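You operate a simulated robot arm through the tools that you are given. There is no shell and no other tool. Be economical: measure what you need, move in short steps, check, and stop when the job is done.

Carry out the task below with a simulated robot arm. There is one attempt and no reset: what you move stays moved.

Task
Zero the flow channel and the head channel.
Fine: the plate lists the channels; select each one and turn the zero knob till it shows nought; leave the head channel selected; the pumps stay standing.

Only the result counts: the job must be done as asked and must still hold three seconds after the hand-in. Knocking over, shifting, dropping, spilling or breaking anything else fails it.

Robot
A 7-joint arm with a two-finger parallel gripper, fixed in place. Base frame: the origin is at the foot of the arm, x ahead of it, y to its left, z up. Readings come in m, rad, newtons and seconds.
With the tool pointing down near the work surface it reaches from about 0.2 to 0.74 m from the base axis. Its first joint turns from -2.897 to 2.897 rad. Payload 3.91 kg.
The TCP is the grasp point between the finger pads, 0.03 m short of the fingertips. In the tool frame z runs along the fingers and y along their closing line. Largest opening 0.11 m; finger width 0.02, thickness 0.01; the body of the gripper, 0.048 by 0.112 m, starts 0.055 m behind the TCP.
Orientation is told as [roll, pitch, yaw] about the base's x, y, z axes, in that order, counted from this pose: with the fingers straight down and closing along the base's y, the tool's x points along the base's -x, its y along +y and its z along -z.

Tools
- The arm moves only by the tool send_rows. Its argument "deltas" is a list of rows, each an object of numbers (a shift or turn left out is 0, a gripper value left out holds the last): "tx", "ty", "tz": the shift along the base's x, y, z in m; "rx", "ry", "rz": the turn, a rotation vector about the base's x, y, z in degrees; "hand": the gripper command, from -1 (fully open) to 1 (shut), values between in proportion. In form: [{"tx": .., "ty": .., "tz": .., "rx": .., "ry": .., "rz": .., "hand": ..}, ...]. A call has 1 to 8 rows; each row is the pose to reach, as a shift and turn from the pose commanded when the call began. A row lasts 0.2 s, in which the tool goes at most 0.05 m and 0.15 rad; a call with a longer step from one row to the next is refused whole, and so is a gripper value outside its range. Where a pose cannot be reached the arm comes as near as it can. A force on the tool above 40 N (or 10 N above the force at the start of the call, whichever is more), or a blocked arm, ends the call early, and 0.2 s more pass. Each finger travels about 0.153 m/s and halts on what it meets, pressing with about 32 N; the grip force reading is that of the motor and also rises with nothing between the fingers. The clock runs only during rows and for 0.2 s after the last one: add rows that repeat a pose to give the fingers time. It gives the time, the measured TCP pose, the force on the tool (base axes), the opening and the grip force at its end, in the units of the frame above (readings bear some noise), with the torque about the TCP (base axes, N m) and any sound that the robot's microphone picked up, and new pictures: "views" is both (left out), scene, wrist or none.
- Cameras (640 x 400 px; columns grow to the right, rows downward): "scene" is fixed at [0.2082, 0.6344, 1.6804]; the picture's right is [-0.95, -0.32, 0.00], its down [-0.28, 0.83, -0.48] and it looks along [0.15, -0.46, -0.88] (base axes); focal length 214 px, centre (320, 200). "wrist" rides on the gripper at [0.077, 0.007, -0.114] in the tool frame; the picture's right is [-0.09, 1.00, 0.00], its down [-0.80, -0.07, -0.60] and it looks along [-0.59, -0.05, 0.80] (tool axes); focal length 270 px, centre (320, 200).
- slide_trunk(by): slides the trunk up (or, below 0, down) by that many m; the arm rides with it, the base frame stays. It gives what a move gives, with no picture.
- measure_at(camera, pixels): for up to 12 pixels [column, row] of the newest picture of that camera ("zoom" is the newest enlarged one), the place [x, y, z] in the base frame of the surface seen there, good to about 0.002 m, but the place of the scene camera against the robot may be out by one fixed shift of up to 0.025 m in any direction. The clock stands still meanwhile.
- close_up(camera, box): a new picture of the part [left, top, right, bottom] of that camera's present view, enlarged. The clock stands still meanwhile.
- close_job(): hands the job in; it is judged then, once.

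Go step by step. Measure first, check grasps and placings, and put right what went wrong. The budget is 80 turns and 200 pictures, counting those below and the enlarged ones. Unless the task says otherwise, let go and move clear before handing in, and close with one line.

The tools are called after "Request:" as name(argument=value, ...) on one line, values as JSON. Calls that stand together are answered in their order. send_rows: Moves the arm, as the interface text tells. Its arguments: {"type":"object","properties":{"deltas":{"type":"array","items":{"type":"object","properties":{"tx":{"type":"number"},"ty":{"type":"number"},"tz":{"type":"number"},"rx":{"type":"number"},"ry":{"type":"number"},"rz":{"type":"number"},"hand":{"type":"number"}}}},"views":{"type":"string","enum":["both","scene","wrist","none"]}},"required":["deltas"]} The other tools are called the same way: slide_trunk (by) slides the trunk up or down; measure_at (camera, pixels) gives the place of the surface under pixels of a picture; close_up (camera, box) takes an enlarged picture of a part of a camera's view; close_job () hands the job in.

At the start:

```text
clock: 0.0
eef_pos: [0.0817, 0.4235, 1.3692]
ee_rot: [0.002, 0.001, 0.002]
force: [0.6, -0.1, -0.4]
torque: [0.02, -0.02, -0.05]
gripper_width: 0.11
finger_force: 0.0
trunk travel left (down, up): [-0.575, 0.035]
```

scene: 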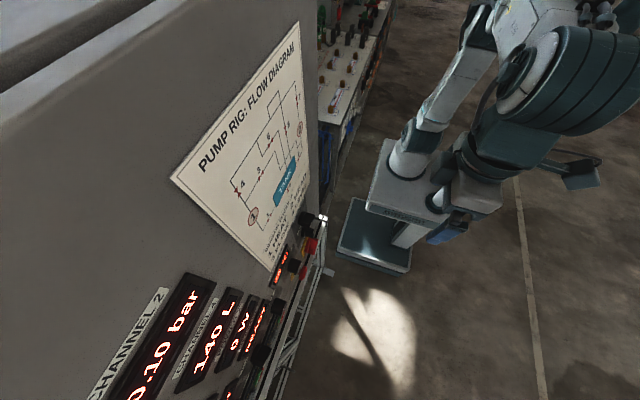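
wrist: 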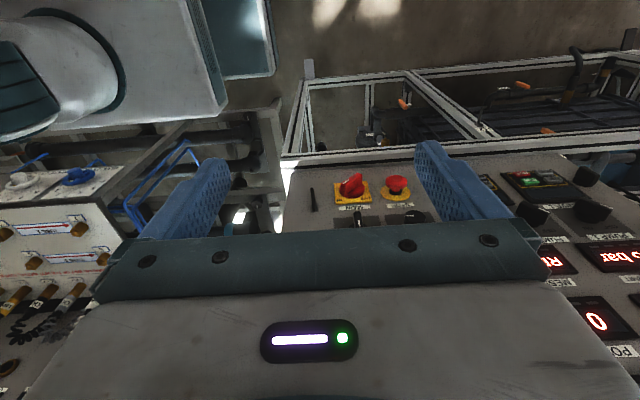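

The pictures show a panel with displays at scene bottom left (130-300, 210-400) and knobs and switches in the wrist view. I'll enlarge both.

Request:
close_up(camera="scene", box=[80, 200, 340, 400])

Request:
close_up(camera="wrist", box=[460, 130, 640, 380])

Request:
close_up(camera="wrist", box=[270, 140, 450, 240])

Request:
measure_at(camera="wrist", pixels=[[353, 185], [397, 186], [530, 212], [590, 210], [600, 255], [300, 180], [590, 320], [625, 380], [360, 218]])

```text
2.00 times, centred on (210, 300) of scene
```

zoom: 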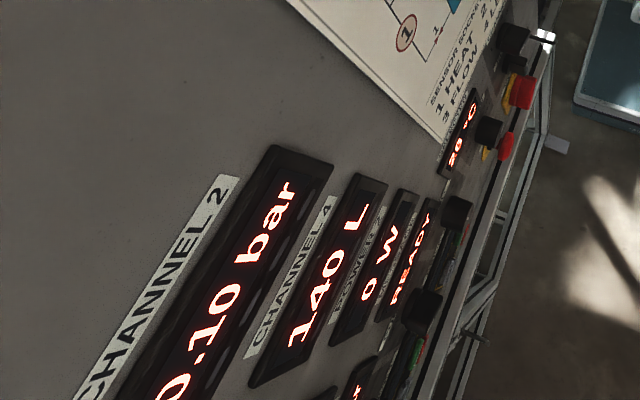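

```text
1.60 times, centred on (550, 255) of wrist
```

zoom: 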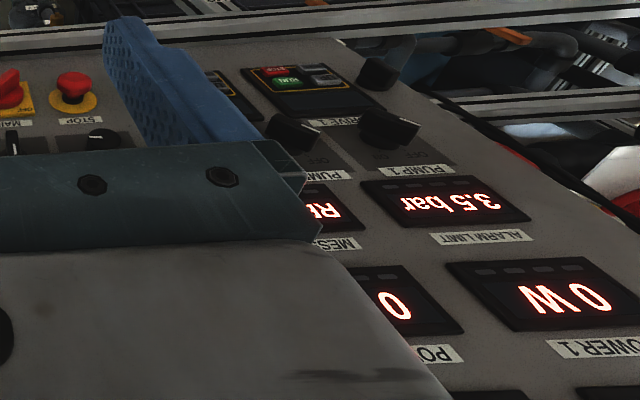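

```text
3.56 times, centred on (360, 190) of wrist
```

zoom: 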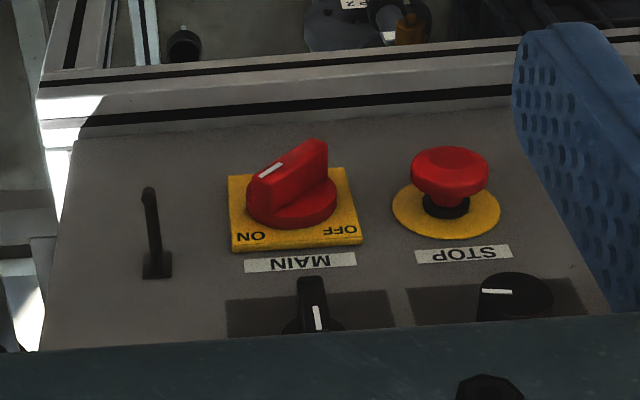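

```text
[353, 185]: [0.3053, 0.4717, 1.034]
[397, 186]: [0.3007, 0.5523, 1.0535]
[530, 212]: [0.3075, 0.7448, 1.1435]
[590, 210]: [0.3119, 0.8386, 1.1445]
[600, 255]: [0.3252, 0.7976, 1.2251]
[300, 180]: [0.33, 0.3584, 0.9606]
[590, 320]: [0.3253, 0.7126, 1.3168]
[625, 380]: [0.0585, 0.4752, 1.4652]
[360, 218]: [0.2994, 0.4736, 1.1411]
```

The panel is a vertical plane near x≈0.33 facing -x, with y from about 0.35 to 1.1. I'll tilt the tool towards +x and shift it to +y so the wrist camera faces the panel.

Request:
send_rows(deltas=[{"ry": -8, "tx": -0.01, "ty": 0.02}, {"ry": -16, "tx": -0.02, "ty": 0.04}, {"ry": -24, "tx": -0.03, "ty": 0.06}, {"ry": -32, "tx": -0.04, "ty": 0.08}, {"ry": -40, "tx": -0.05, "ty": 0.1}, {"ry": -48, "tx": -0.05, "ty": 0.12}, {"ry": -56, "tx": -0.05, "ty": 0.14}, {"ry": -64, "tx": -0.05, "ty": 0.16}])

```text
clock: 1.8
eef_pos: [0.0355, 0.5853, 1.3719]
ee_rot: [0.006, -1.114, -0.009]
force: [-0.5, 0.7, -0.3]
torque: [0.01, -0.02, -0.06]
gripper_width: 0.11
finger_force: 0.1
trunk travel left (down, up): [-0.575, 0.035]
```

scene: 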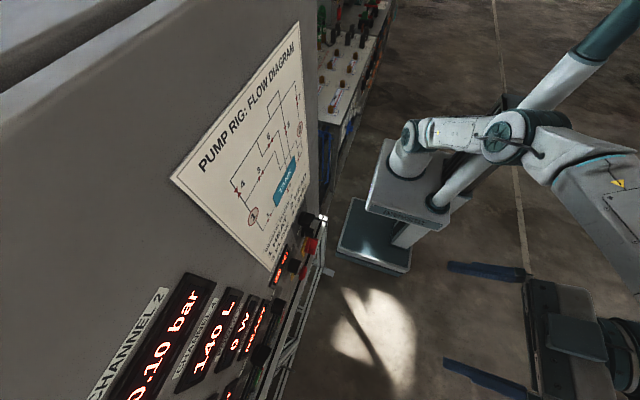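
wrist: 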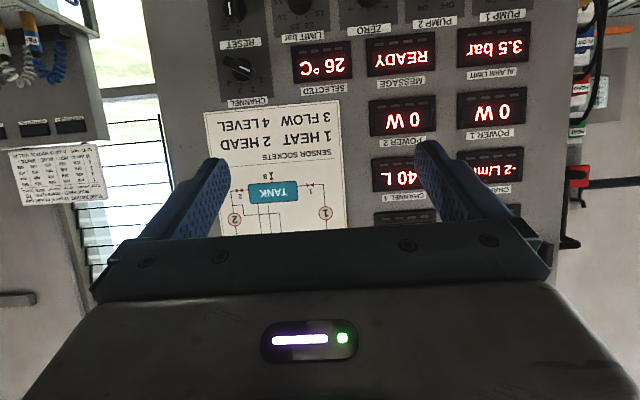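

The plate at (275,140) reads 1 HEAT, 2 HEAD, 3 FLOW, 4 LEVEL. SELECTED shows 26 °C, so channel 1 is selected. The knobs at the top edge of the view sit lower on the panel, so I'll slide the trunk down to see them.

Request:
slide_trunk(by=-0.2)

Request:
send_rows(deltas=[{"ry": -8}, {"ry": -16}, {"ry": -26, "rx": 0}, {"ry": -26}])

Request:
close_up(camera="wrist", box=[180, 0, 580, 250])

```text
clock: 4.0
eef_pos: [0.0367, 0.5868, 1.1693]
ee_rot: [-0.004, -1.116, 0.002]
force: [-0.6, -0.7, 0.4]
torque: [-0.01, 0.04, 0.0]
gripper_width: 0.1101
finger_force: 0.0
trunk travel left (down, up): [-0.375, 0.235]
```

```text
refused: row 3 steps farther than a row can; nothing moved
```

```text
1.60 times, centred on (380, 125) of wrist
```

zoom: 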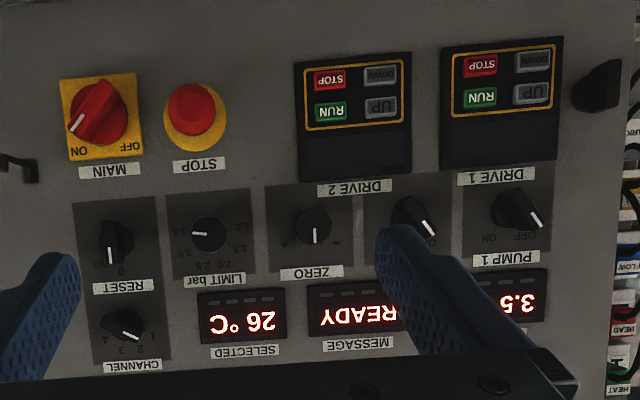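

The wrist view now shows everything. CHANNEL (zoom 125,322) points at 1, ZERO is at (314,228), and the pump switches are on its +y side. I'll measure them.

Request:
measure_at(camera="zoom", pixels=[[125, 318], [131, 333], [314, 226], [313, 238], [150, 350], [345, 250], [75, 300], [117, 240], [210, 235], [414, 215], [345, 215], [285, 245]])

Request:
close_up(camera="wrist", box=[220, 100, 420, 225])

Request:
close_up(camera="wrist", box=[220, 170, 300, 240])

```text
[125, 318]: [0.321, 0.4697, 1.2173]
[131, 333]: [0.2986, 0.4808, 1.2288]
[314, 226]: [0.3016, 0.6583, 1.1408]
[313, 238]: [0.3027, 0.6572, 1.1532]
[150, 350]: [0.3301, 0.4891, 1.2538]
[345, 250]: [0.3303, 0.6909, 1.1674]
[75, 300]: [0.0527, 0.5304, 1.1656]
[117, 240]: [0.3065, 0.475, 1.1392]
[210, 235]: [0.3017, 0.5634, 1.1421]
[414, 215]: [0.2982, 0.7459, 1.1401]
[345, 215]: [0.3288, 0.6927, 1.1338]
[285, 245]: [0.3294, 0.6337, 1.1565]
```

```text
3.20 times, centred on (320, 162) of wrist
```

zoom: 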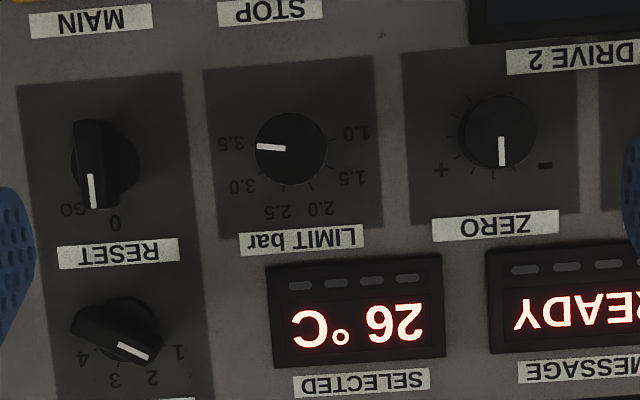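

```text
5.71 times, centred on (260, 205) of wrist
```

zoom: 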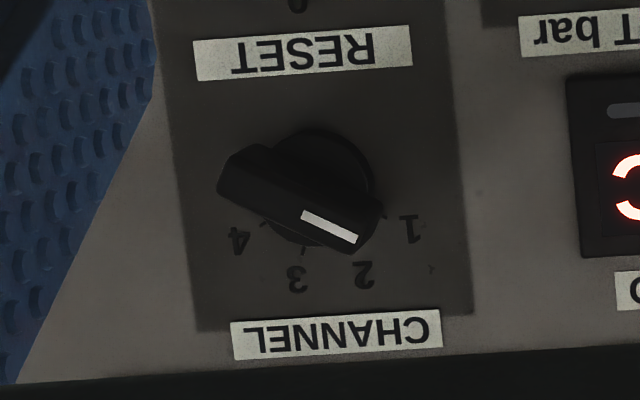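

The knob positions are known roughly: CHANNEL near (y 0.47, z 1.22), ZERO near (0.658, 1.145), both with fronts at x≈0.30. I'll level the tool to point at +x and line it up with the CHANNEL knob.

Request:
send_rows(deltas=[{"ry": -6.5, "ty": -0.03, "tz": 0.01}, {"ry": -13, "ty": -0.06, "tz": 0.02}, {"ry": -19.5, "ty": -0.09, "tz": 0.035}, {"ry": -26, "ty": -0.115, "tz": 0.05}, {"ry": -26, "ty": -0.115, "tz": 0.05, "tx": 0.04}, {"ry": -26, "ty": -0.115, "tz": 0.05, "tx": 0.08, "hand": -0.1}, {"ry": -26, "ty": -0.115, "tz": 0.05, "tx": 0.12, "hand": -0.1}])

Request:
close_up(camera="wrist", box=[220, 40, 420, 165])

```text
clock: 4.7
eef_pos: [0.1088, 0.5172, 1.1749]
ee_rot: [-0.308, -1.421, 0.148]
force: [-0.5, -0.2, -0.3]
torque: [-0.04, -0.02, -0.03]
gripper_width: 0.11
finger_force: 0.1
trunk travel left (down, up): [-0.375, 0.235]
stopped in row 3: the arm was blocked; the commanded pose is now the measured one
```

scene: 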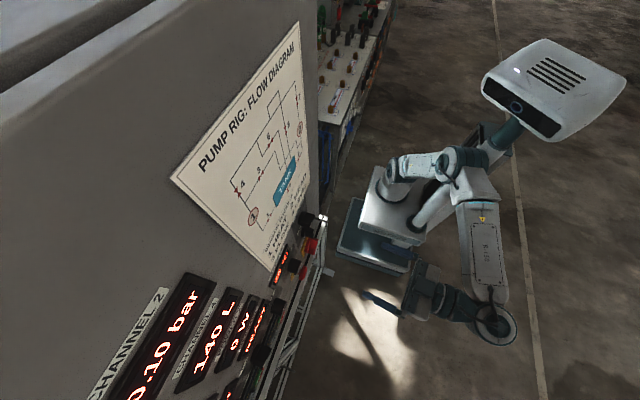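
wrist: 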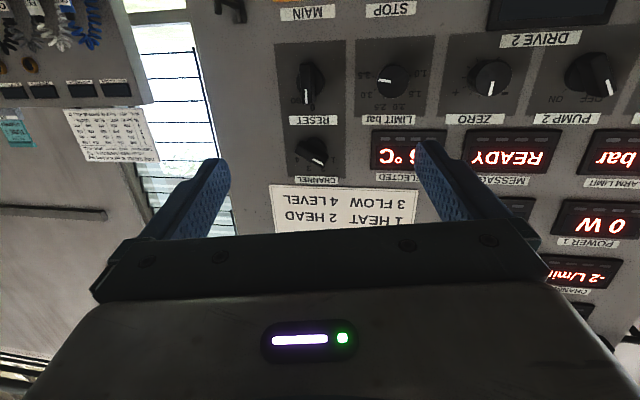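

```text
3.20 times, centred on (320, 102) of wrist
```

zoom: 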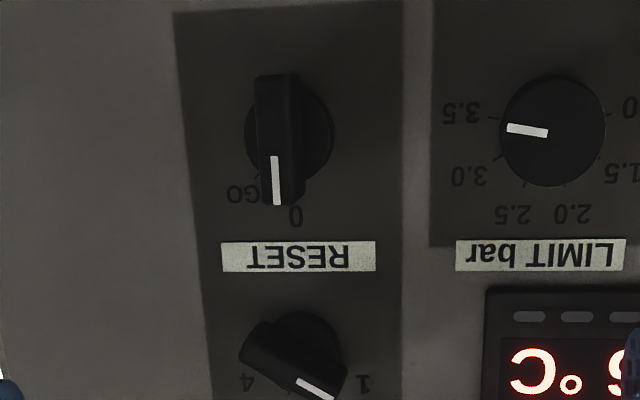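

The arm was blocked in mid-turn. It is now yawed about -9° and 8° short of level. I'll correct the orientation slowly in place.

Request:
send_rows(deltas=[{"rz": 3, "ry": -2}, {"rz": 6, "ry": -4}, {"rz": 9, "ry": -8}, {"rz": 9, "ry": -8}])

```text
clock: 5.7
eef_pos: [0.1084, 0.517, 1.1746]
ee_rot: [-1.472, -1.537, 1.466]
force: [0.4, -0.5, 0.1]
torque: [0.01, 0.04, 0.0]
gripper_width: 0.1101
finger_force: 0.0
trunk travel left (down, up): [-0.375, 0.235]
```

scene: 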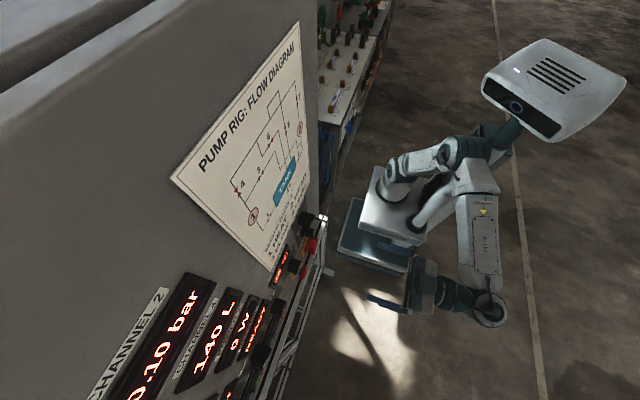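
wrist: 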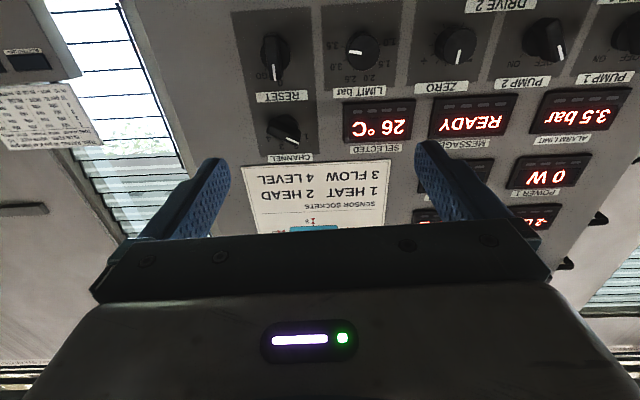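

The tool is now level, pointing at +x, at (0.108, 0.517, 1.175). I'll roll about x to match the CHANNEL bar and narrow the fingers while I line up y and z.

Request:
send_rows(deltas=[{"rx": -8, "ty": -0.012, "tz": 0.012, "hand": -0.1}, {"rx": -16, "ty": -0.024, "tz": 0.024}, {"rx": -24, "ty": -0.036, "tz": 0.036}, {"rx": -32, "ty": -0.046, "tz": 0.045}, {"rx": -40, "ty": -0.046, "tz": 0.045}, {"rx": -48, "ty": -0.046, "tz": 0.045}, {"rx": -56, "ty": -0.046, "tz": 0.045}, {"rx": -60, "ty": -0.046, "tz": 0.045}])

Request:
measure_at(camera="wrist", pixels=[[320, 100], [320, 150]])

```text
clock: 7.5
eef_pos: [0.1092, 0.4712, 1.2196]
ee_rot: [-1.573, -0.491, 1.568]
force: [0.6, 0.3, 0.1]
torque: [-0.02, 0.0, -0.04]
gripper_width: 0.0604
finger_force: 0.1
trunk travel left (down, up): [-0.375, 0.235]
```

scene: 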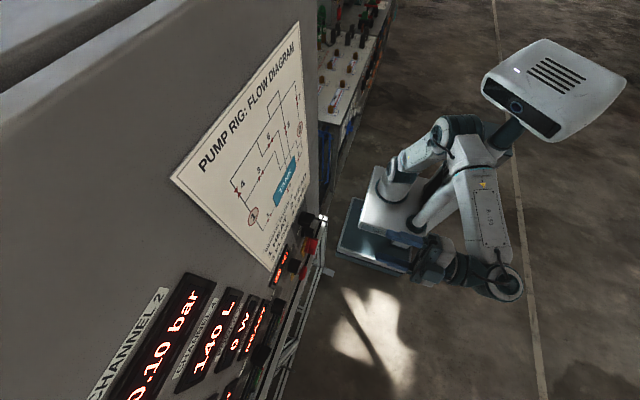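
wrist: 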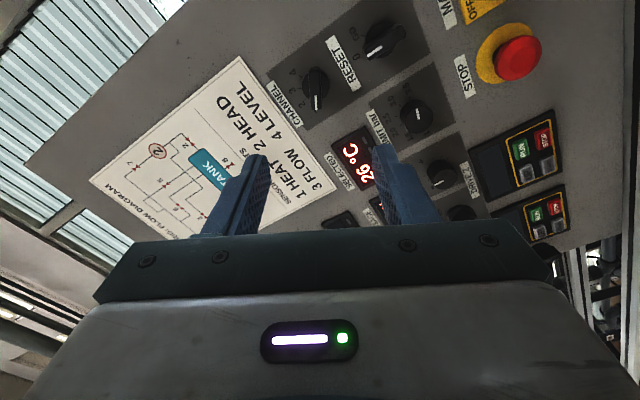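

```text
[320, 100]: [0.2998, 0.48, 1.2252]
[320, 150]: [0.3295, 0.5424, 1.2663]
```

The bar at (316,90) is nearly vertical in the wrist view, so the roll fits. I'll zoom in and measure its exact centre.

Request:
close_up(camera="wrist", box=[260, 50, 380, 125])

Request:
measure_at(camera="wrist", pixels=[[318, 72], [317, 80], [317, 90], [316, 100], [315, 107], [311, 90], [323, 90], [304, 84], [330, 84]])

```text
5.33 times, centred on (320, 88) of wrist
```

zoom: 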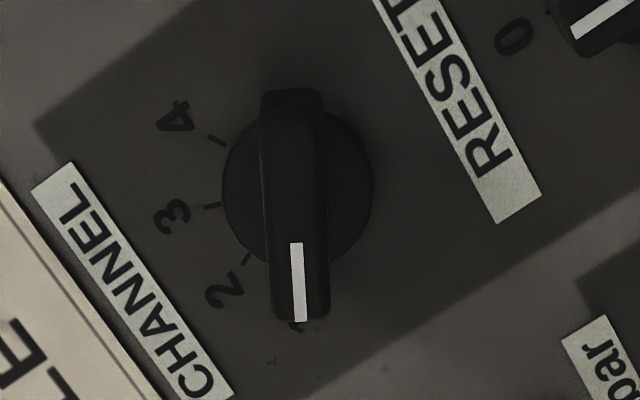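

```text
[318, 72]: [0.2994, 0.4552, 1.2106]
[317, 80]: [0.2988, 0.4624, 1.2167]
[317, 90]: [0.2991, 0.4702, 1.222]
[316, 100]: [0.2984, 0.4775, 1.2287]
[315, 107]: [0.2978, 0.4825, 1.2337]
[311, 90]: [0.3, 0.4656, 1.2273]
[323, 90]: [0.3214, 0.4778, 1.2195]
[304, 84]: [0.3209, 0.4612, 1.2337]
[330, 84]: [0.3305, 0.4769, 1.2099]
```

The bar centre is at about (0.469, 1.222), with its front at x 0.299 and its ring at 0.321. I'll advance with the fingers straddling it and tips stopping at about x 0.316.

Request:
send_rows(deltas=[{"tx": 0.04, "ty": -0.002, "tz": 0.002, "rx": 2}, {"tx": 0.08, "ty": -0.002, "tz": 0.002, "rx": 2}, {"tx": 0.12, "ty": -0.002, "tz": 0.002, "rx": 2}, {"tx": 0.15, "ty": -0.002, "tz": 0.002, "rx": 2}, {"tx": 0.165, "ty": -0.002, "tz": 0.002, "rx": 2}, {"tx": 0.177, "ty": -0.002, "tz": 0.002, "rx": 2}])

Request:
close_up(camera="wrist", box=[220, 100, 420, 225])

```text
clock: 8.9
eef_pos: [0.2846, 0.4689, 1.2244]
ee_rot: [-1.574, -0.526, 1.567]
force: [-0.3, 0.5, -1.2]
torque: [0.0, 0.01, 0.01]
gripper_width: 0.0607
finger_force: 0.1
trunk travel left (down, up): [-0.375, 0.235]
```

scene: 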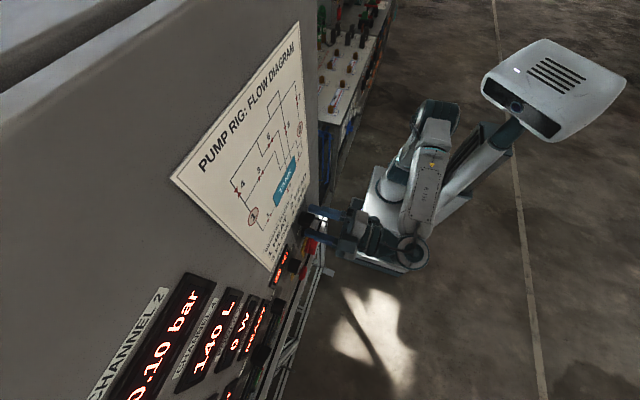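
wrist: 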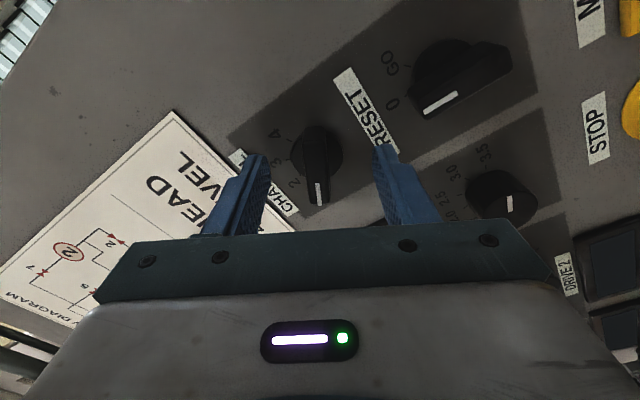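

```text
3.20 times, centred on (320, 162) of wrist
```

zoom: 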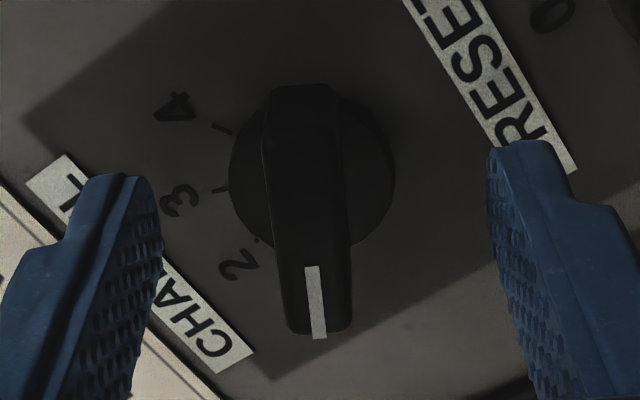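

Request:
measure_at(camera="wrist", pixels=[[256, 160], [385, 150], [264, 170], [377, 165], [317, 175], [318, 140]])

```text
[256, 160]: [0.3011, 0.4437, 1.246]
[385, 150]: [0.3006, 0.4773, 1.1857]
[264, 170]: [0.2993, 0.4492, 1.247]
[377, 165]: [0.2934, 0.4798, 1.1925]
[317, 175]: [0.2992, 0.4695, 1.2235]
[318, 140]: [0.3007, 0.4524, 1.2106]
```

The fingers straddle the bar. I'll close on it.

Request:
send_rows(deltas=[{"tx": 0.002, "hand": 0.5}, {"tx": 0.002, "hand": 1}, {"tx": 0.002, "hand": 1}, {"tx": 0.002, "hand": 1}], views="wrist")

```text
clock: 9.9
eef_pos: [0.2877, 0.4678, 1.225]
ee_rot: [-1.575, -0.528, 1.567]
force: [3.4, 2.3, 18.6]
torque: [0.0, 0.39, -0.06]
gripper_width: 0.013
finger_force: 45.1
trunk travel left (down, up): [-0.375, 0.235]
```

wrist: 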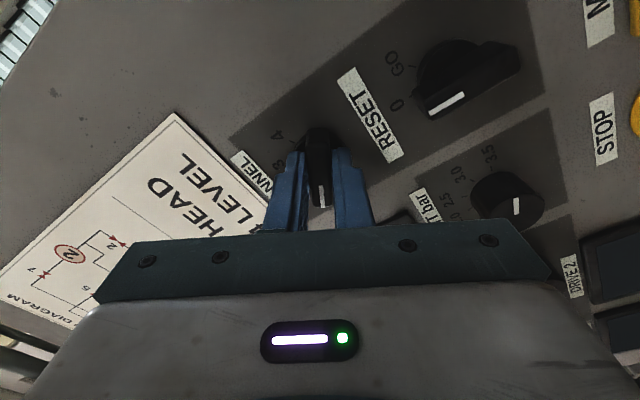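

The bar is gripped (0.013 wide), but there is a 19 N side load in z. I'll relieve it with a small shift.

Request:
send_rows(deltas=[{"tz": 0.0015}, {"tz": 0.0015}], views="none")

```text
clock: 10.5
eef_pos: [0.2862, 0.4677, 1.224]
ee_rot: [-1.575, -0.526, 1.567]
force: [3.6, -0.5, 15.8]
torque: [0.03, -0.19, 0.54]
gripper_width: 0.0128
finger_force: 45.0
trunk travel left (down, up): [-0.375, 0.235]
```

Request:
send_rows(deltas=[{"tz": 0.002, "rx": 7}, {"tz": 0.002, "rx": 14}, {"tz": 0.002, "rx": 21}, {"tz": 0.002, "rx": 28}])

```text
clock: 11.5
eef_pos: [0.2867, 0.4701, 1.2244]
ee_rot: [-1.567, -1.015, 1.562]
force: [-2.0, -6.2, -5.6]
torque: [-0.02, -0.27, 0.63]
gripper_width: 0.0127
finger_force: 44.8
trunk travel left (down, up): [-0.375, 0.235]
```

scene: 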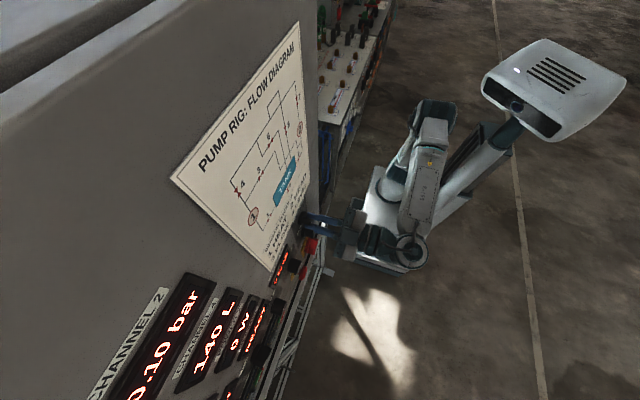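
wrist: 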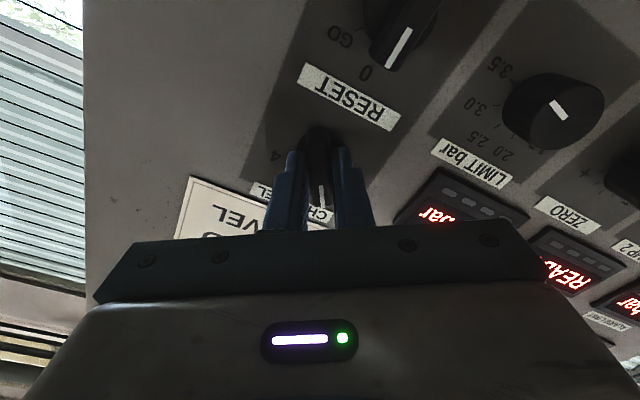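

The knob turns and SELECTED now shows "bar" (channel 2). I'll carry on to channel 3.

Request:
send_rows(deltas=[{"rx": 7.5}, {"rx": 15}, {"rx": 22.5}, {"rx": 30}, {"rx": 37.5}, {"rx": 45}, {"rx": 52}])

```text
clock: 13.1
eef_pos: [0.2873, 0.4711, 1.2251]
ee_rot: [1.552, -1.22, -1.554]
force: [-5.9, -1.9, -15.6]
torque: [-0.03, 0.92, 0.43]
gripper_width: 0.0128
finger_force: 44.7
trunk travel left (down, up): [-0.375, 0.235]
```

scene: 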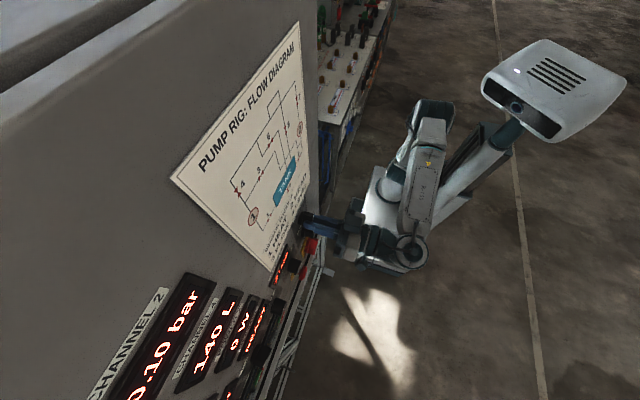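
wrist: 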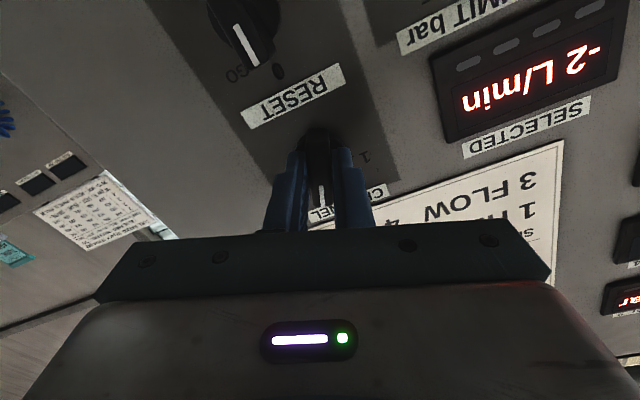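

SELECTED shows -2 L/min, so channel 3 is set. I'll release, back off, and move to the ZERO knob.

Request:
send_rows(deltas=[{"hand": -0.1}, {"hand": -0.1}, {"hand": -0.1}, {"tx": -0.04}, {"tx": -0.08}], views="none")

Request:
send_rows(deltas=[{"ty": 0.03, "tz": -0.013, "rx": -4}, {"ty": 0.06, "tz": -0.026, "rx": -8}, {"ty": 0.09, "tz": -0.04, "rx": -12}, {"ty": 0.12, "tz": -0.053, "rx": -16}, {"ty": 0.15, "tz": -0.066, "rx": -20}, {"ty": 0.187, "tz": -0.08, "rx": -20}, {"ty": 0.187, "tz": -0.08, "rx": -20}])

```text
clock: 14.3
eef_pos: [0.2069, 0.4687, 1.2264]
ee_rot: [1.557, -1.221, -1.561]
force: [0.7, -0.4, 0.3]
torque: [0.01, 0.0, -0.03]
gripper_width: 0.0603
finger_force: 0.0
trunk travel left (down, up): [-0.375, 0.235]
```

```text
clock: 15.9
eef_pos: [0.2071, 0.6549, 1.1459]
ee_rot: [0.38, -1.567, -0.384]
force: [-0.9, -0.2, -0.4]
torque: [0.0, -0.03, -0.01]
gripper_width: 0.0605
finger_force: 0.1
trunk travel left (down, up): [-0.375, 0.235]
```

scene: 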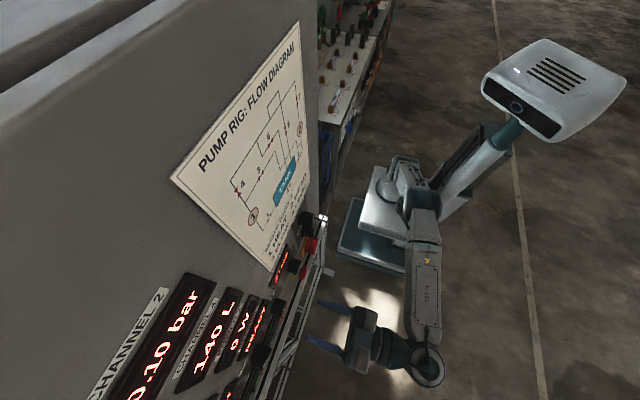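
wrist: 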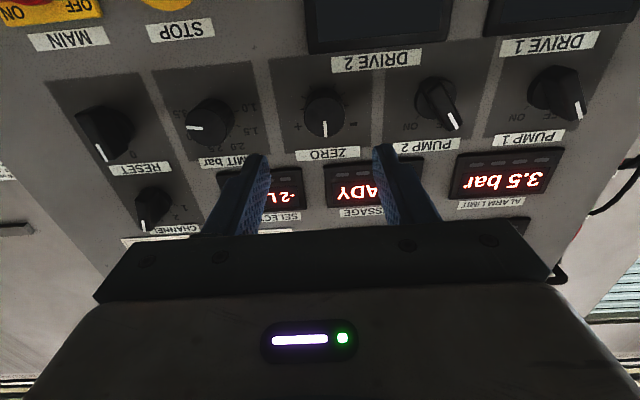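

Request:
close_up(camera="wrist", box=[260, 60, 400, 160])

Request:
measure_at(camera="wrist", pixels=[[310, 115], [336, 115], [324, 102], [324, 115], [324, 126], [306, 108], [343, 108]])

```text
4.00 times, centred on (330, 110) of wrist
```

zoom: 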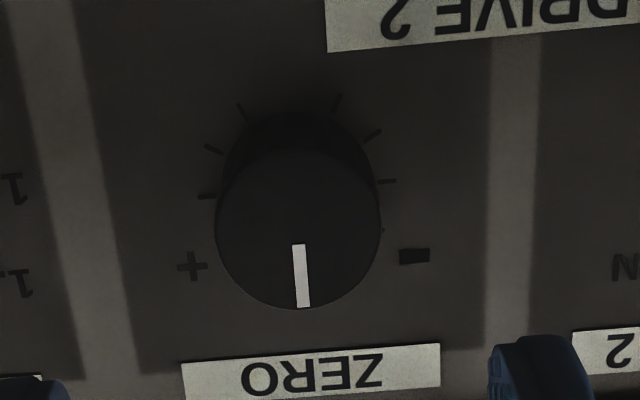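

```text
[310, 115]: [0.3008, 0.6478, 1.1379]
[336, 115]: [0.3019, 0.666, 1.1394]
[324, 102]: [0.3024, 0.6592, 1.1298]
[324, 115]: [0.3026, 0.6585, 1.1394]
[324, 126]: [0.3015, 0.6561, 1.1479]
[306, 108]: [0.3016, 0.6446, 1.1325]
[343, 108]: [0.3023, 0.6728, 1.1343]
```

The ZERO knob's face is centred near (0.6585, 1.141) with a radius of about 0.016. I'll advance around it and close.

Request:
send_rows(deltas=[{"tx": 0.0, "ty": 0.0035, "tz": -0.005}, {"tx": 0.04, "ty": 0.0035, "tz": -0.005}, {"tx": 0.07, "ty": 0.0035, "tz": -0.005}, {"tx": 0.082, "ty": 0.0035, "tz": -0.005}, {"tx": 0.082, "ty": 0.0035, "tz": -0.005, "hand": 0.2}, {"tx": 0.082, "ty": 0.0035, "tz": -0.005, "hand": 1}, {"tx": 0.082, "ty": 0.0035, "tz": -0.005, "hand": 1}])

Request:
close_up(camera="wrist", box=[180, 80, 460, 255])

```text
clock: 17.5
eef_pos: [0.2885, 0.6578, 1.1399]
ee_rot: [0.406, -1.566, -0.411]
force: [2.5, 2.7, 2.2]
torque: [-0.05, 0.06, 0.7]
gripper_width: 0.0327
finger_force: 45.7
trunk travel left (down, up): [-0.375, 0.235]
```

scene: 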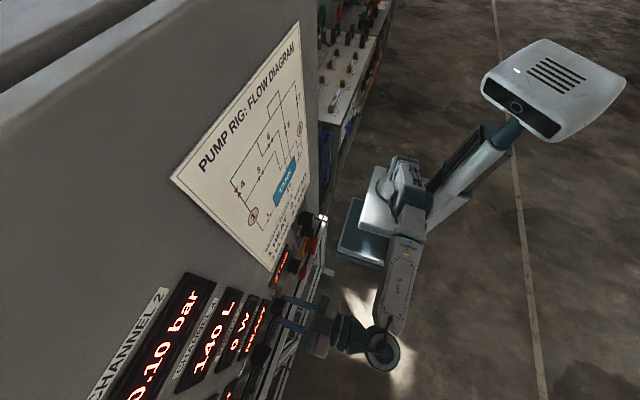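
wrist: 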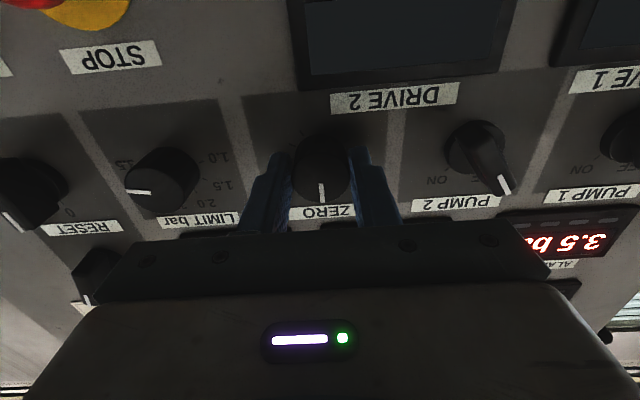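

```text
2.29 times, centred on (320, 168) of wrist
```

zoom: 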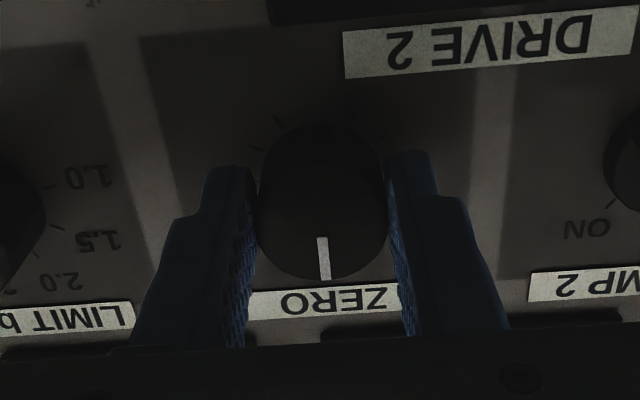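

The knob is gripped cleanly (0.0327 wide). I'll turn it clockwise 15° and read the SELECTED display from the scene camera.

Request:
send_rows(deltas=[{"rx": 5}, {"rx": 10}, {"rx": 15}, {"rx": 15}], views="none")

Request:
close_up(camera="scene", box=[250, 235, 320, 300])

Request:
close_up(camera="wrist", box=[180, 80, 460, 255])

```text
clock: 18.5
eef_pos: [0.2895, 0.6599, 1.1396]
ee_rot: [1.554, -1.308, -1.559]
force: [-1.9, -0.9, 0.2]
torque: [0.05, -0.06, 0.44]
gripper_width: 0.0325
finger_force: 44.9
trunk travel left (down, up): [-0.375, 0.235]
```

```text
6.15 times, centred on (285, 268) of scene
```

zoom: 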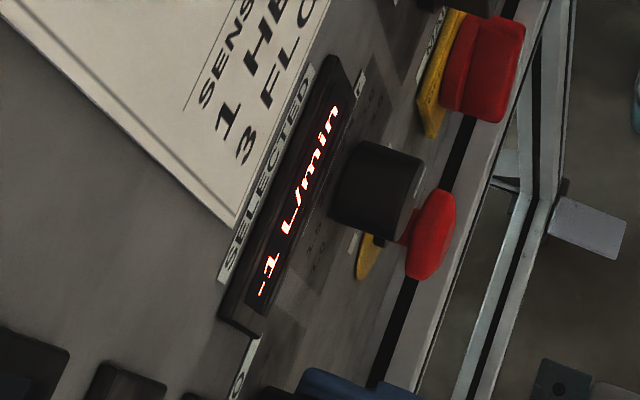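

```text
2.29 times, centred on (320, 168) of wrist
```

zoom: 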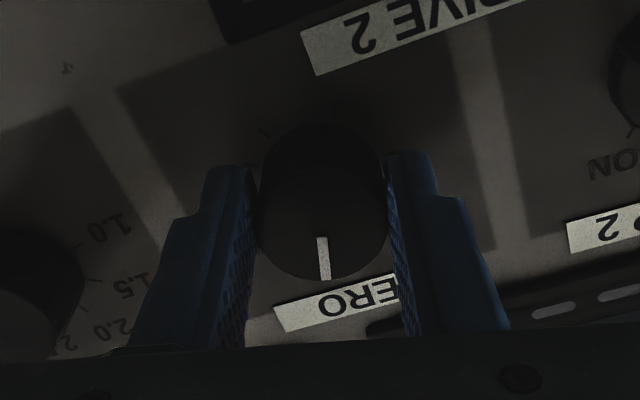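

The display went from -2 to -1 L/min. I'll step further in small turns.

Request:
send_rows(deltas=[{"rx": 5}, {"rx": 5}], views="none")

Request:
close_up(camera="scene", box=[250, 235, 320, 300])

Request:
send_rows(deltas=[{"rx": 5}, {"rx": 5}], views="none")

Request:
close_up(camera="scene", box=[250, 235, 320, 300])

Request:
send_rows(deltas=[{"rx": 5}, {"rx": 5}], views="none")

Request:
close_up(camera="scene", box=[250, 235, 320, 300])

```text
clock: 19.1
eef_pos: [0.2893, 0.6602, 1.1394]
ee_rot: [1.56, -1.22, -1.563]
force: [-1.6, 3.5, 2.2]
torque: [0.03, -0.16, 0.5]
gripper_width: 0.0328
finger_force: 45.0
trunk travel left (down, up): [-0.375, 0.235]
```

```text
6.15 times, centred on (285, 268) of scene
```

zoom: 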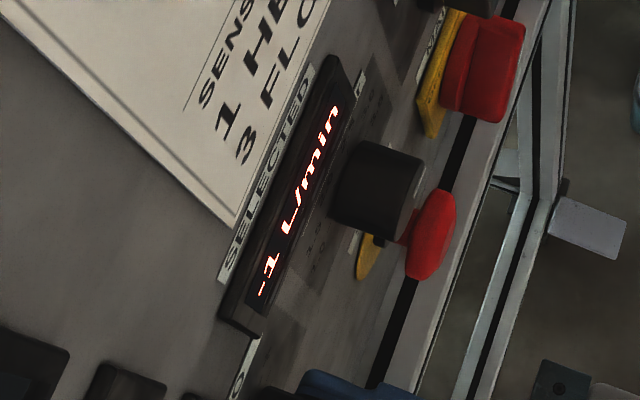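

```text
clock: 19.7
eef_pos: [0.2907, 0.661, 1.1402]
ee_rot: [1.56, -1.132, -1.563]
force: [1.0, 3.9, 3.7]
torque: [0.01, -0.17, 0.71]
gripper_width: 0.0324
finger_force: 45.6
trunk travel left (down, up): [-0.375, 0.235]
```

```text
6.15 times, centred on (285, 268) of scene
```

zoom: 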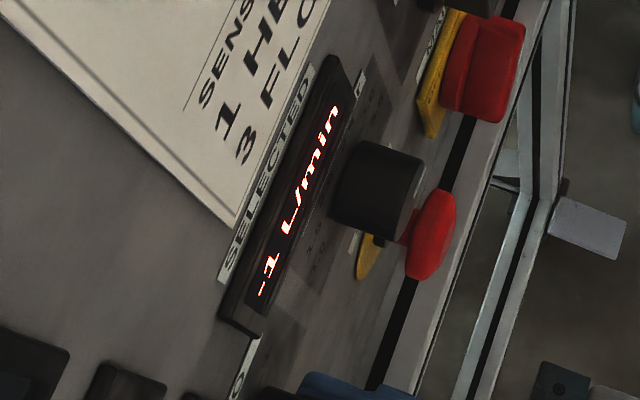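

```text
clock: 20.3
eef_pos: [0.2892, 0.6608, 1.1418]
ee_rot: [1.563, -1.045, -1.563]
force: [1.9, 9.0, 6.1]
torque: [-0.03, -0.57, 0.57]
gripper_width: 0.0325
finger_force: 45.3
trunk travel left (down, up): [-0.375, 0.235]
```

```text
6.15 times, centred on (285, 268) of scene
```

zoom: 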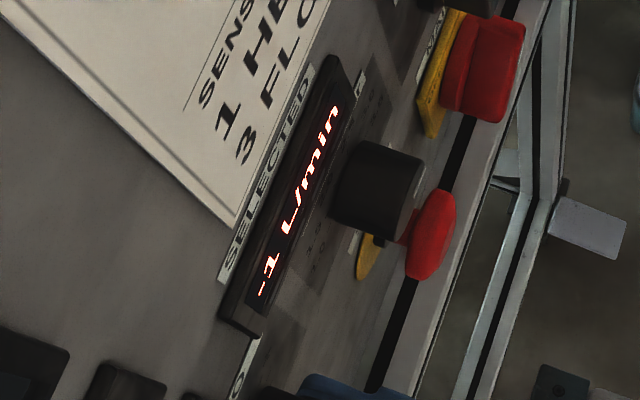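

Request:
send_rows(deltas=[{"rx": 6}, {"rx": 6}], views="none")

Request:
close_up(camera="scene", box=[250, 235, 320, 300])

Request:
send_rows(deltas=[{"rx": 6}, {"rx": 6}], views="none")

Request:
close_up(camera="scene", box=[250, 235, 320, 300])

Request:
close_up(camera="wrist", box=[180, 80, 460, 255])

```text
clock: 20.9
eef_pos: [0.2891, 0.6602, 1.1405]
ee_rot: [1.564, -0.941, -1.565]
force: [2.0, 12.2, 11.0]
torque: [-0.05, -0.36, 0.76]
gripper_width: 0.0324
finger_force: 45.4
trunk travel left (down, up): [-0.375, 0.235]
```

```text
6.15 times, centred on (285, 268) of scene
```

zoom: 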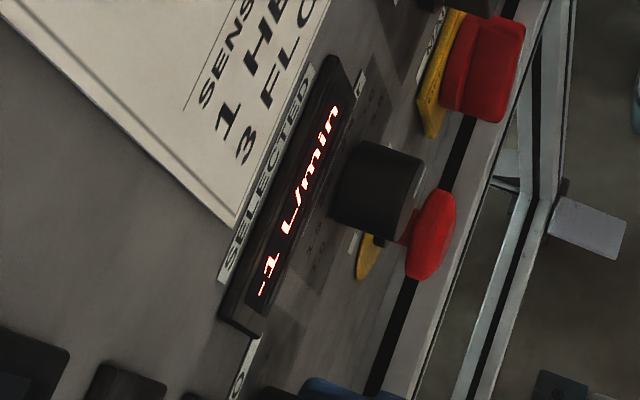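

```text
clock: 21.5
eef_pos: [0.2899, 0.6589, 1.1406]
ee_rot: [1.564, -0.836, -1.566]
force: [2.1, 16.2, 12.8]
torque: [-0.02, -0.9, 0.57]
gripper_width: 0.0325
finger_force: 44.7
trunk travel left (down, up): [-0.375, 0.235]
```

```text
6.15 times, centred on (285, 268) of scene
```

zoom: 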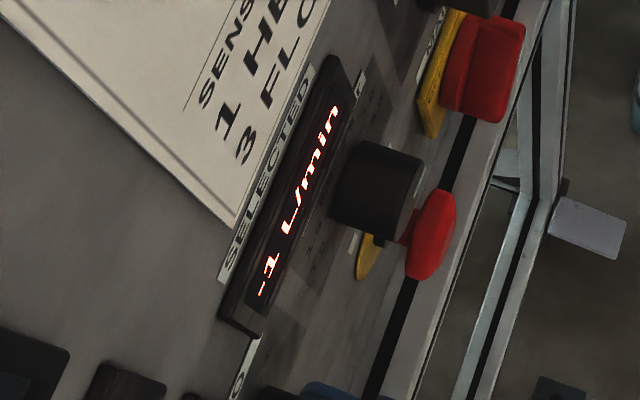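

```text
2.29 times, centred on (320, 168) of wrist
```

zoom: 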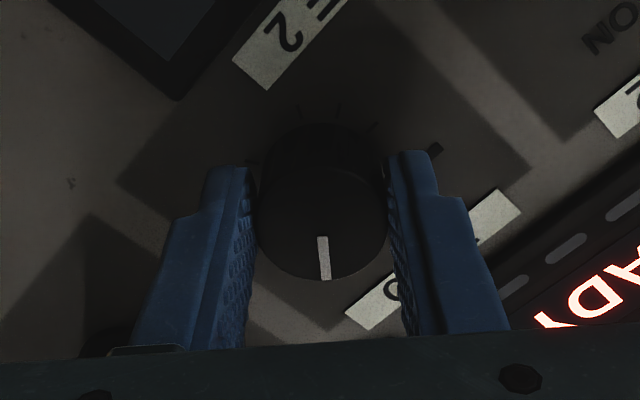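

It still reads -1 at 42°, and the lateral load is growing. I'll ease the position slightly and keep turning.

Request:
send_rows(deltas=[{"rx": 4, "ty": 0.001, "tz": 0.001}, {"rx": 8, "ty": 0.001, "tz": 0.001}, {"rx": 8, "ty": 0.001, "tz": 0.001}], views="none")

Request:
close_up(camera="scene", box=[250, 235, 320, 300])

Request:
send_rows(deltas=[{"rx": 4, "ty": 0.001, "tz": 0.001}, {"rx": 8, "ty": 0.001, "tz": 0.001}, {"rx": 8, "ty": 0.001, "tz": 0.001}], views="none")

Request:
close_up(camera="scene", box=[250, 235, 320, 300])

```text
clock: 22.3
eef_pos: [0.2886, 0.6598, 1.141]
ee_rot: [1.563, -0.696, -1.567]
force: [1.2, 10.2, 8.5]
torque: [-0.02, -0.57, 0.51]
gripper_width: 0.0327
finger_force: 44.6
trunk travel left (down, up): [-0.375, 0.235]
```

```text
6.15 times, centred on (285, 268) of scene
```

zoom: 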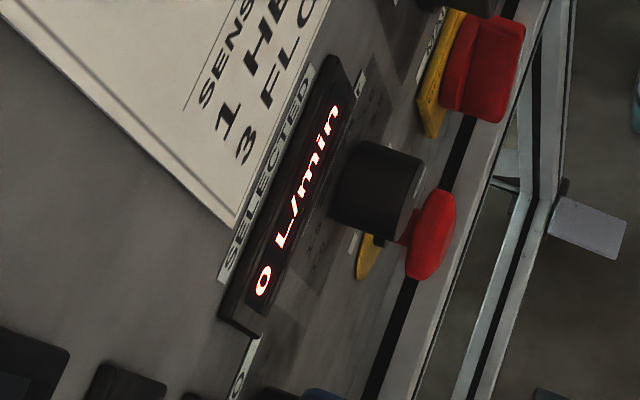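

```text
clock: 23.1
eef_pos: [0.2888, 0.6617, 1.1417]
ee_rot: [1.562, -0.555, -1.569]
force: [-2.2, -2.5, -2.1]
torque: [0.07, 0.1, 0.55]
gripper_width: 0.0324
finger_force: 45.0
trunk travel left (down, up): [-0.375, 0.235]
```

```text
6.15 times, centred on (285, 268) of scene
```

zoom: 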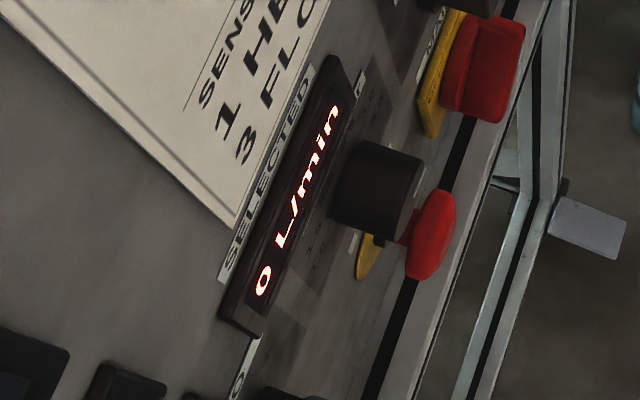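

It reads 0 L/min from about 45°. I'll add 6° to sit mid-band, release, back off, and check.

Request:
send_rows(deltas=[{"rx": 6}, {"rx": 6}, {"rx": 6, "hand": -0.1}, {"rx": 6, "hand": -0.1}, {"rx": 6, "hand": -0.1}, {"rx": 6, "tx": -0.04}, {"rx": 6, "tx": -0.08}], views="none")

Request:
close_up(camera="scene", box=[250, 235, 320, 300])

Request:
close_up(camera="wrist", box=[160, 40, 480, 240])

```text
clock: 24.7
eef_pos: [0.2079, 0.6633, 1.1429]
ee_rot: [1.565, -0.452, -1.569]
force: [0.0, 0.1, 0.2]
torque: [0.07, -0.01, -0.03]
gripper_width: 0.0604
finger_force: 0.2
trunk travel left (down, up): [-0.375, 0.235]
```

```text
6.15 times, centred on (285, 268) of scene
```

zoom: 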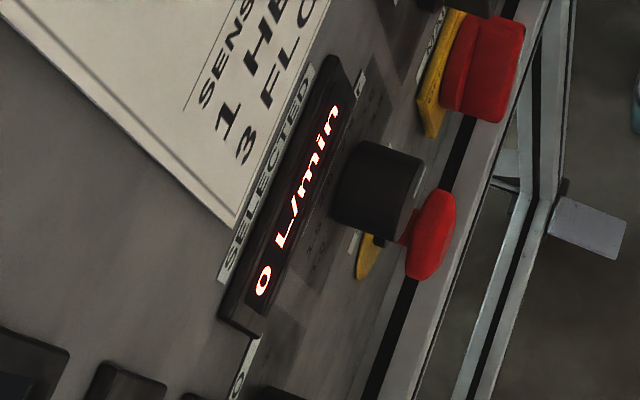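

```text
2.00 times, centred on (320, 140) of wrist
```

zoom: 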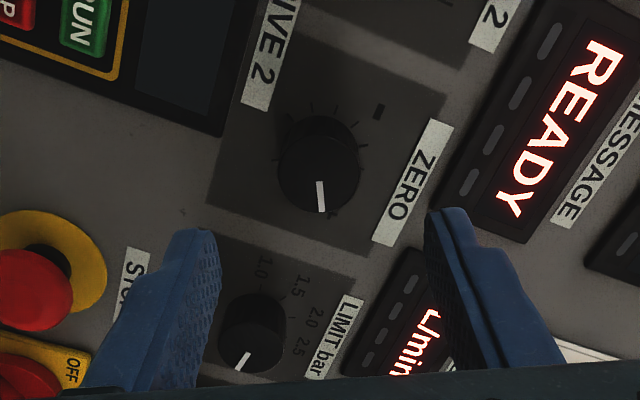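

Flow holds 0 L/min after release. Next I'll go back to the CHANNEL knob, rolling to +20° to grip it at position 3.

Request:
send_rows(deltas=[{"ty": -0.03, "tz": 0.012, "rx": -7}, {"ty": -0.06, "tz": 0.024, "rx": -14}, {"ty": -0.09, "tz": 0.036, "rx": -21}, {"ty": -0.12, "tz": 0.048, "rx": -28}, {"ty": -0.15, "tz": 0.06, "rx": -35}, {"ty": -0.18, "tz": 0.07, "rx": -40}, {"ty": -0.193, "tz": 0.081, "rx": -44}, {"ty": -0.193, "tz": 0.081, "rx": -44}], views="wrist")

Request:
close_up(camera="wrist", box=[220, 60, 420, 185])

```text
clock: 26.5
eef_pos: [0.2094, 0.4691, 1.224]
ee_rot: [1.556, -1.222, -1.562]
force: [-0.2, -0.3, 0.0]
torque: [0.0, 0.0, 0.03]
gripper_width: 0.0606
finger_force: 0.1
trunk travel left (down, up): [-0.375, 0.235]
```

wrist: 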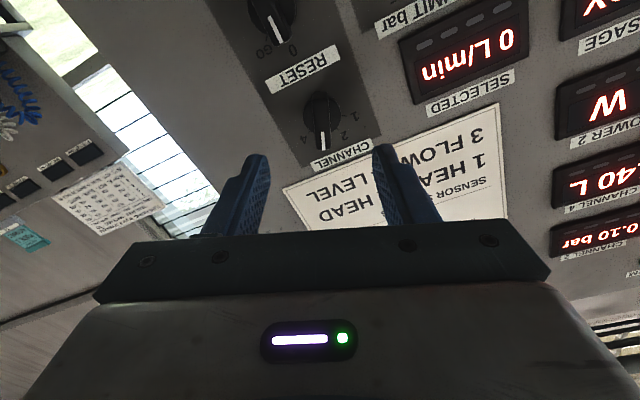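

```text
3.20 times, centred on (320, 122) of wrist
```

zoom: 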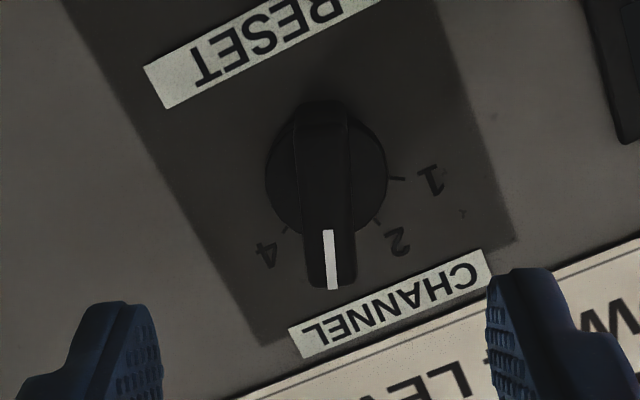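

The bar is vertical in view and aligned. I'll advance, grip, and turn back 40° to channel 2.

Request:
send_rows(deltas=[{"tx": 0.04}, {"tx": 0.065}, {"tx": 0.077}, {"tx": 0.077}, {"tx": 0.077, "hand": 0.5}, {"tx": 0.077, "hand": 1}, {"tx": 0.077, "hand": 1}], views="none")

Request:
send_rows(deltas=[{"rx": -7}, {"rx": -14}, {"rx": -21}, {"rx": -28}, {"rx": -35}, {"rx": -40}, {"rx": -40}])

```text
clock: 28.1
eef_pos: [0.2884, 0.4694, 1.2255]
ee_rot: [1.557, -1.22, -1.562]
force: [1.4, 2.4, 2.8]
torque: [0.02, -0.05, 0.52]
gripper_width: 0.0131
finger_force: 44.9
trunk travel left (down, up): [-0.375, 0.235]
```

```text
clock: 29.7
eef_pos: [0.2889, 0.469, 1.2257]
ee_rot: [-1.574, -1.223, 1.567]
force: [13.4, 15.7, 28.4]
torque: [-0.03, 0.46, 0.56]
gripper_width: 0.013
finger_force: 45.1
trunk travel left (down, up): [-0.375, 0.235]
```

scene: 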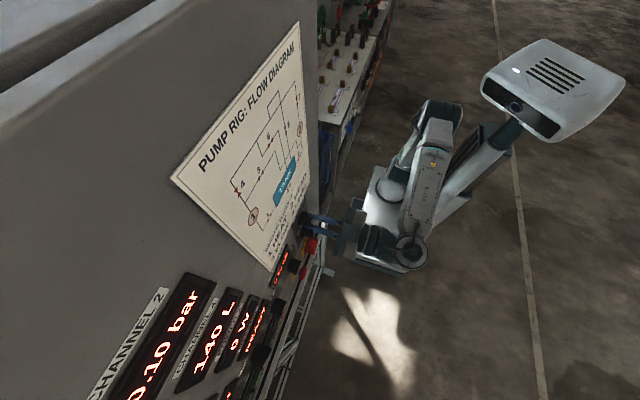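
wrist: 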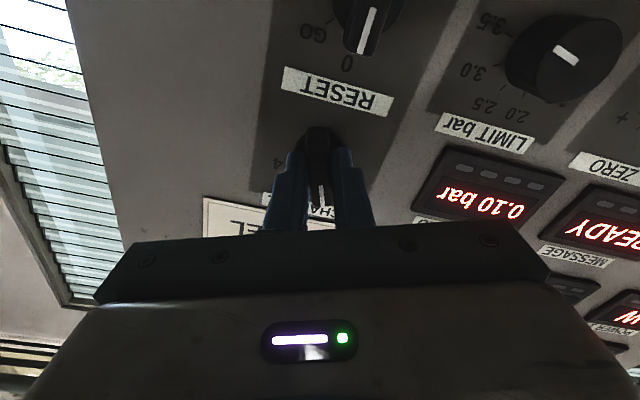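

SELECTED shows 0.10 bar (channel 2). I'll release, back off, and return to ZERO with the roll pre-set to about +40° for counter-clockwise travel.

Request:
send_rows(deltas=[{"hand": -0.1}, {"hand": -0.1}, {"hand": -0.1}, {"tx": -0.04}, {"tx": -0.08}], views="none")

Request:
send_rows(deltas=[{"ty": 0.027, "tz": -0.012, "rx": 7.5}, {"ty": 0.054, "tz": -0.024, "rx": 15}, {"ty": 0.081, "tz": -0.036, "rx": 22.5}, {"ty": 0.108, "tz": -0.048, "rx": 30}, {"ty": 0.135, "tz": -0.06, "rx": 37.5}, {"ty": 0.162, "tz": -0.072, "rx": 45}, {"ty": 0.191, "tz": -0.0835, "rx": 52.5}, {"ty": 0.191, "tz": -0.0835, "rx": 60}], views="wrist")

```text
clock: 30.9
eef_pos: [0.2039, 0.4682, 1.2225]
ee_rot: [-1.566, -1.223, 1.561]
force: [-0.2, 0.5, -0.1]
torque: [-0.03, -0.01, -0.01]
gripper_width: 0.0604
finger_force: 0.0
trunk travel left (down, up): [-0.375, 0.235]
```

```text
clock: 32.7
eef_pos: [0.2059, 0.6604, 1.1395]
ee_rot: [1.561, -0.866, -1.566]
force: [0.1, -0.2, 0.2]
torque: [-0.01, -0.01, -0.01]
gripper_width: 0.0607
finger_force: 0.1
trunk travel left (down, up): [-0.375, 0.235]
```

wrist: 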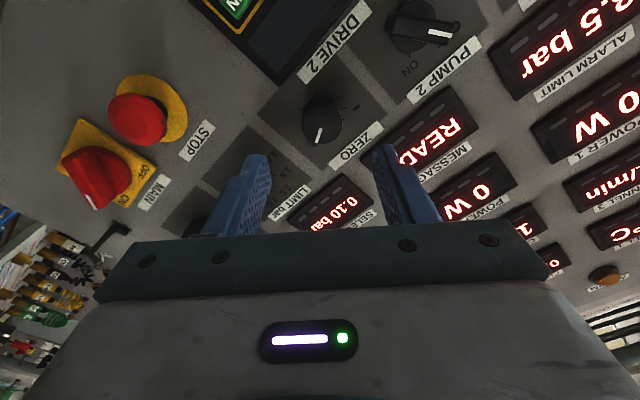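

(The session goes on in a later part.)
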